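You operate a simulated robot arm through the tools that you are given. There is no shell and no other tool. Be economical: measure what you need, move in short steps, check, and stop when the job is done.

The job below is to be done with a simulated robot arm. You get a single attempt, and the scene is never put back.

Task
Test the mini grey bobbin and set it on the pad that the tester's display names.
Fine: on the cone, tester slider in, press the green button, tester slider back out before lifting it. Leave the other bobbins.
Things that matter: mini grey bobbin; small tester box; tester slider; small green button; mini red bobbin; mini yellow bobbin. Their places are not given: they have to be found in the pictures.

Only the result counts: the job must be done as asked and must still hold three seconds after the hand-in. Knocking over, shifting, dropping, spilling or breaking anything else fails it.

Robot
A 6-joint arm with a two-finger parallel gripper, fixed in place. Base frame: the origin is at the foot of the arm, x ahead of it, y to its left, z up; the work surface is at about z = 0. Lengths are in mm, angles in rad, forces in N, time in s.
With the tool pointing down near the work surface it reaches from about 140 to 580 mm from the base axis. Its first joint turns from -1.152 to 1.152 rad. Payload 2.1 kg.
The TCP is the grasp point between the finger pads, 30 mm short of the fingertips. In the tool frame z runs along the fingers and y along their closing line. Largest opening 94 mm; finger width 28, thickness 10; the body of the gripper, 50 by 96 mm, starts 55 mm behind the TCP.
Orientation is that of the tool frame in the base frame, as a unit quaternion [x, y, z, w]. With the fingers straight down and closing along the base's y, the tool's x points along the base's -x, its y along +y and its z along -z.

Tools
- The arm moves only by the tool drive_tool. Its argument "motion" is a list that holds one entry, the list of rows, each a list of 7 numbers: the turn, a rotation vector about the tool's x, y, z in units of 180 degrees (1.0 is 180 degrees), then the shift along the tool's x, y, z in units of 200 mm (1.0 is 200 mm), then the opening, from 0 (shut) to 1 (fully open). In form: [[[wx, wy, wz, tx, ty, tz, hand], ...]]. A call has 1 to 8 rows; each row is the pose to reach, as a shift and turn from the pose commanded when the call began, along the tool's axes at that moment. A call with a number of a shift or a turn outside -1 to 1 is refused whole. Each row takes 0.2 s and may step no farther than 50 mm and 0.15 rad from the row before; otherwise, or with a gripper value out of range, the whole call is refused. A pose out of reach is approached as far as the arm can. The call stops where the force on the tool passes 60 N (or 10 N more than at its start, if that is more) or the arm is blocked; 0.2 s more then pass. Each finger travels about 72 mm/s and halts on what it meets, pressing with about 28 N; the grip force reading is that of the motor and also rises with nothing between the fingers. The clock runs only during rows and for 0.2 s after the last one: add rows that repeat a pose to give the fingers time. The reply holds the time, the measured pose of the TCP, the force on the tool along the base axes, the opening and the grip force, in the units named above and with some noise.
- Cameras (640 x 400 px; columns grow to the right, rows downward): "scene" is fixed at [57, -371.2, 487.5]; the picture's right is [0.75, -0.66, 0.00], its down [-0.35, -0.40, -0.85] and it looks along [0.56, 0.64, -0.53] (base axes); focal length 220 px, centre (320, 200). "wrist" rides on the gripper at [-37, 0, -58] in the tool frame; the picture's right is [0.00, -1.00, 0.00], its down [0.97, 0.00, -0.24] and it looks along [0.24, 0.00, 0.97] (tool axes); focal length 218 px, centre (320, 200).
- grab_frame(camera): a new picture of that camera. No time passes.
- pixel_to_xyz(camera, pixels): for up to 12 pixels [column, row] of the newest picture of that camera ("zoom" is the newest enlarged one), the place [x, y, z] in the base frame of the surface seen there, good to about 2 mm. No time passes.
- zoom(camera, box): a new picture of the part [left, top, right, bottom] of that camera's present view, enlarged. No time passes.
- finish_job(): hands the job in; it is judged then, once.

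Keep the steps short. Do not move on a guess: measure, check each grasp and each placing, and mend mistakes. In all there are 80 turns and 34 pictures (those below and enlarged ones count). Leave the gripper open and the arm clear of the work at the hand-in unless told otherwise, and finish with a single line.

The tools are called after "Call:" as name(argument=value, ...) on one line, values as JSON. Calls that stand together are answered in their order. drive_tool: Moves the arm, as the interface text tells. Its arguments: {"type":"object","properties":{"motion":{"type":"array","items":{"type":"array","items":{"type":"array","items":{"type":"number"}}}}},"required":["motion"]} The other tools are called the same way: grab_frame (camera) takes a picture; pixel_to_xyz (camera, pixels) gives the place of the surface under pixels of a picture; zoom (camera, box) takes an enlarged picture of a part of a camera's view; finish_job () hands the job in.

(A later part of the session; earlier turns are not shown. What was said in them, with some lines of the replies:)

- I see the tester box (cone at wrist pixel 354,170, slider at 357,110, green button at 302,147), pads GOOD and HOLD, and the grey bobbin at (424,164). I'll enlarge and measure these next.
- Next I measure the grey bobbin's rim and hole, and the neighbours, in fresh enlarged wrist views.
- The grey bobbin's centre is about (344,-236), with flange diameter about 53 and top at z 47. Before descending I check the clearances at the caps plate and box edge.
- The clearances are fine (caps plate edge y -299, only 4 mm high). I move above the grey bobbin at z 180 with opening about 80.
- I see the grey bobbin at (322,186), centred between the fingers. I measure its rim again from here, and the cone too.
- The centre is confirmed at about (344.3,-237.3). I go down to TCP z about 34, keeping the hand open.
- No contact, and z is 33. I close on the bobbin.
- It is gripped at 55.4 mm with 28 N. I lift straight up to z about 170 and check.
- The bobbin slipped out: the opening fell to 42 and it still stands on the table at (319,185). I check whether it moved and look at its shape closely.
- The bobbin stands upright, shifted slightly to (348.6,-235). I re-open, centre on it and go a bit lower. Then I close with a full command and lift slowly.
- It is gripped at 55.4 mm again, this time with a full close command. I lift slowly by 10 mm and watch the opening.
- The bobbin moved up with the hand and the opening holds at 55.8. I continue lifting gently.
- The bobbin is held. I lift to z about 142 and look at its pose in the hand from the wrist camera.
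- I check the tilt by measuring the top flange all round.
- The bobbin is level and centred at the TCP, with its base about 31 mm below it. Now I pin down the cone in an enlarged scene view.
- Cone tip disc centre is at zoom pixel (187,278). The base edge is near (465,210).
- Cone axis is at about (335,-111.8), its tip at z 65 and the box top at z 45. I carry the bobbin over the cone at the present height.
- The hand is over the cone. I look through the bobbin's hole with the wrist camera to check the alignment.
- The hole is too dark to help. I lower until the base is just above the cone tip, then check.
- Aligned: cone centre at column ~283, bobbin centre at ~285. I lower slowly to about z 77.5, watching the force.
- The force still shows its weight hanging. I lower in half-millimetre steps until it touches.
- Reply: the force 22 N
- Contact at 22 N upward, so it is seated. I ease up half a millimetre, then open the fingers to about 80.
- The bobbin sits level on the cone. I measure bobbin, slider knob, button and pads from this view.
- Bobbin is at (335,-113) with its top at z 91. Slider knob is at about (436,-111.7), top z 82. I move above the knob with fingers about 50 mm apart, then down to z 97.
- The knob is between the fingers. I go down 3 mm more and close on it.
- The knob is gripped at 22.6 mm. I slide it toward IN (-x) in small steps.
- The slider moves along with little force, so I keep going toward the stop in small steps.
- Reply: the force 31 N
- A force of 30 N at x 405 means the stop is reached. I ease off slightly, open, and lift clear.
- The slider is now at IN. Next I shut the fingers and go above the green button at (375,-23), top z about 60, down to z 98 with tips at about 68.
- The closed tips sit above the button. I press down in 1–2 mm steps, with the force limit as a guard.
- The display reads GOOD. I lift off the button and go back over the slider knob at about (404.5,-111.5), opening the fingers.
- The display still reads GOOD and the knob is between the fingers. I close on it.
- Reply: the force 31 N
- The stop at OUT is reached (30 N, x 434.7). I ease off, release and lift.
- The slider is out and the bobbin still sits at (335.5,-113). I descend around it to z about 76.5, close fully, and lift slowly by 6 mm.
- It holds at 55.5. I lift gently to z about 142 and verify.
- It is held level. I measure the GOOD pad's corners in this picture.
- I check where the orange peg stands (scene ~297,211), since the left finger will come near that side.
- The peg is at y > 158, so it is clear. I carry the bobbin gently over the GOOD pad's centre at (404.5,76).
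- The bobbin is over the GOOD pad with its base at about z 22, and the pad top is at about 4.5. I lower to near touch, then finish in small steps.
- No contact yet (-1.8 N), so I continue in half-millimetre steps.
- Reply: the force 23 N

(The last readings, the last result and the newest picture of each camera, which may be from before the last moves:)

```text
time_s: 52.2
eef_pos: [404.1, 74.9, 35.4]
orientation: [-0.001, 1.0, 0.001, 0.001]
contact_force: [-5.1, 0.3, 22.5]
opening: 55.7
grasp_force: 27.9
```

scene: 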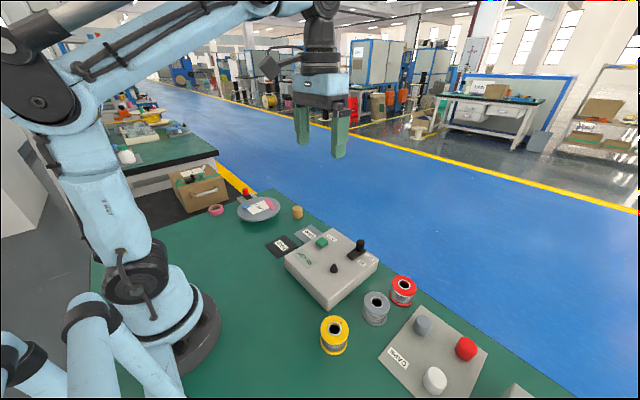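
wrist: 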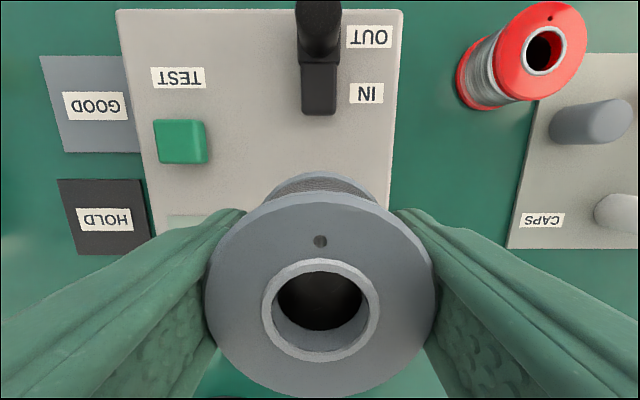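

It touches the pad at 22 N. I ease up half a millimetre, open to about 80, and lift clear.

Call:
drive_tool(motion=[[[0, 0, 0, 0, 0, -0.003, 0], [0, 0, 0, 0, 0, -0.003, 0.7], [0, 0, 0, 0, 0, -0.003, 0.85], [0, 0, 0, 0, 0, -0.003, 0.85]]])

Call:
drive_tool(motion=[[[0, 0, 0, 0, 0, -0.06, 0.85], [0, 0, 0, 0, 0, -0.2, 0.85], [0, 0, 0, 0, 0, -0.4, 0.85], [0, 0, 0, 0, 0, -0.6, 0.85], [0, 0, 0, 0, 0, -0.8, 0.85], [0, 0, 0, 0, 0, -0.9, 0.9], [0, 0, 0, 0, 0, -0.9, 0.9]]])

Call:
grab_frame(camera="wrist")

Call:
grab_frame(camera="scene")

```text
time_s: 53.2
eef_pos: [404.8, 75.7, 33.7]
orientation: [-0.001, 1.0, 0.001, 0.001]
contact_force: [-0.3, 0.0, 0.1]
opening: 79.9
grasp_force: 0.0
```

```text
time_s: 54.8
eef_pos: [404.0, 74.9, 216.1]
orientation: [0.0, 1.0, 0.0, 0.001]
contact_force: [0.4, 0.4, 0.7]
opening: 84.6
grasp_force: 0.0
```

```text
4 pictures are left
```

wrist: 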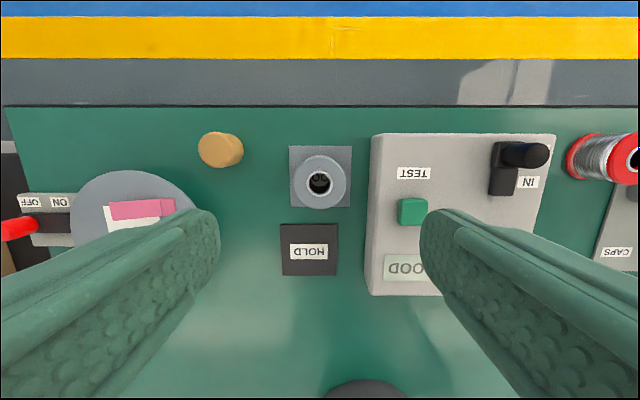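

```text
3 pictures are left
```

scene: 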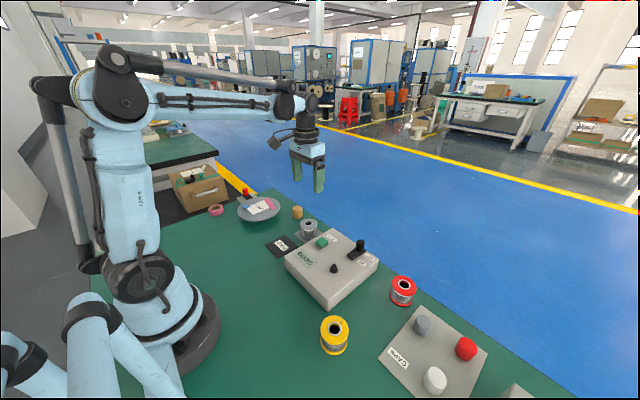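

The grey bobbin stands upright on the GOOD pad, the slider is out, the display reads GOOD, the other bobbins are where they were, and the arm is clear with the gripper open. I hand in.

Call:
finish_job()

```text
The job is handed in.
```

The mini grey bobbin tested GOOD and now stands on the GOOD pad, with the tester slider back out and the other bobbins left alone; my first grip slipped and moved it about 4 mm before the test.
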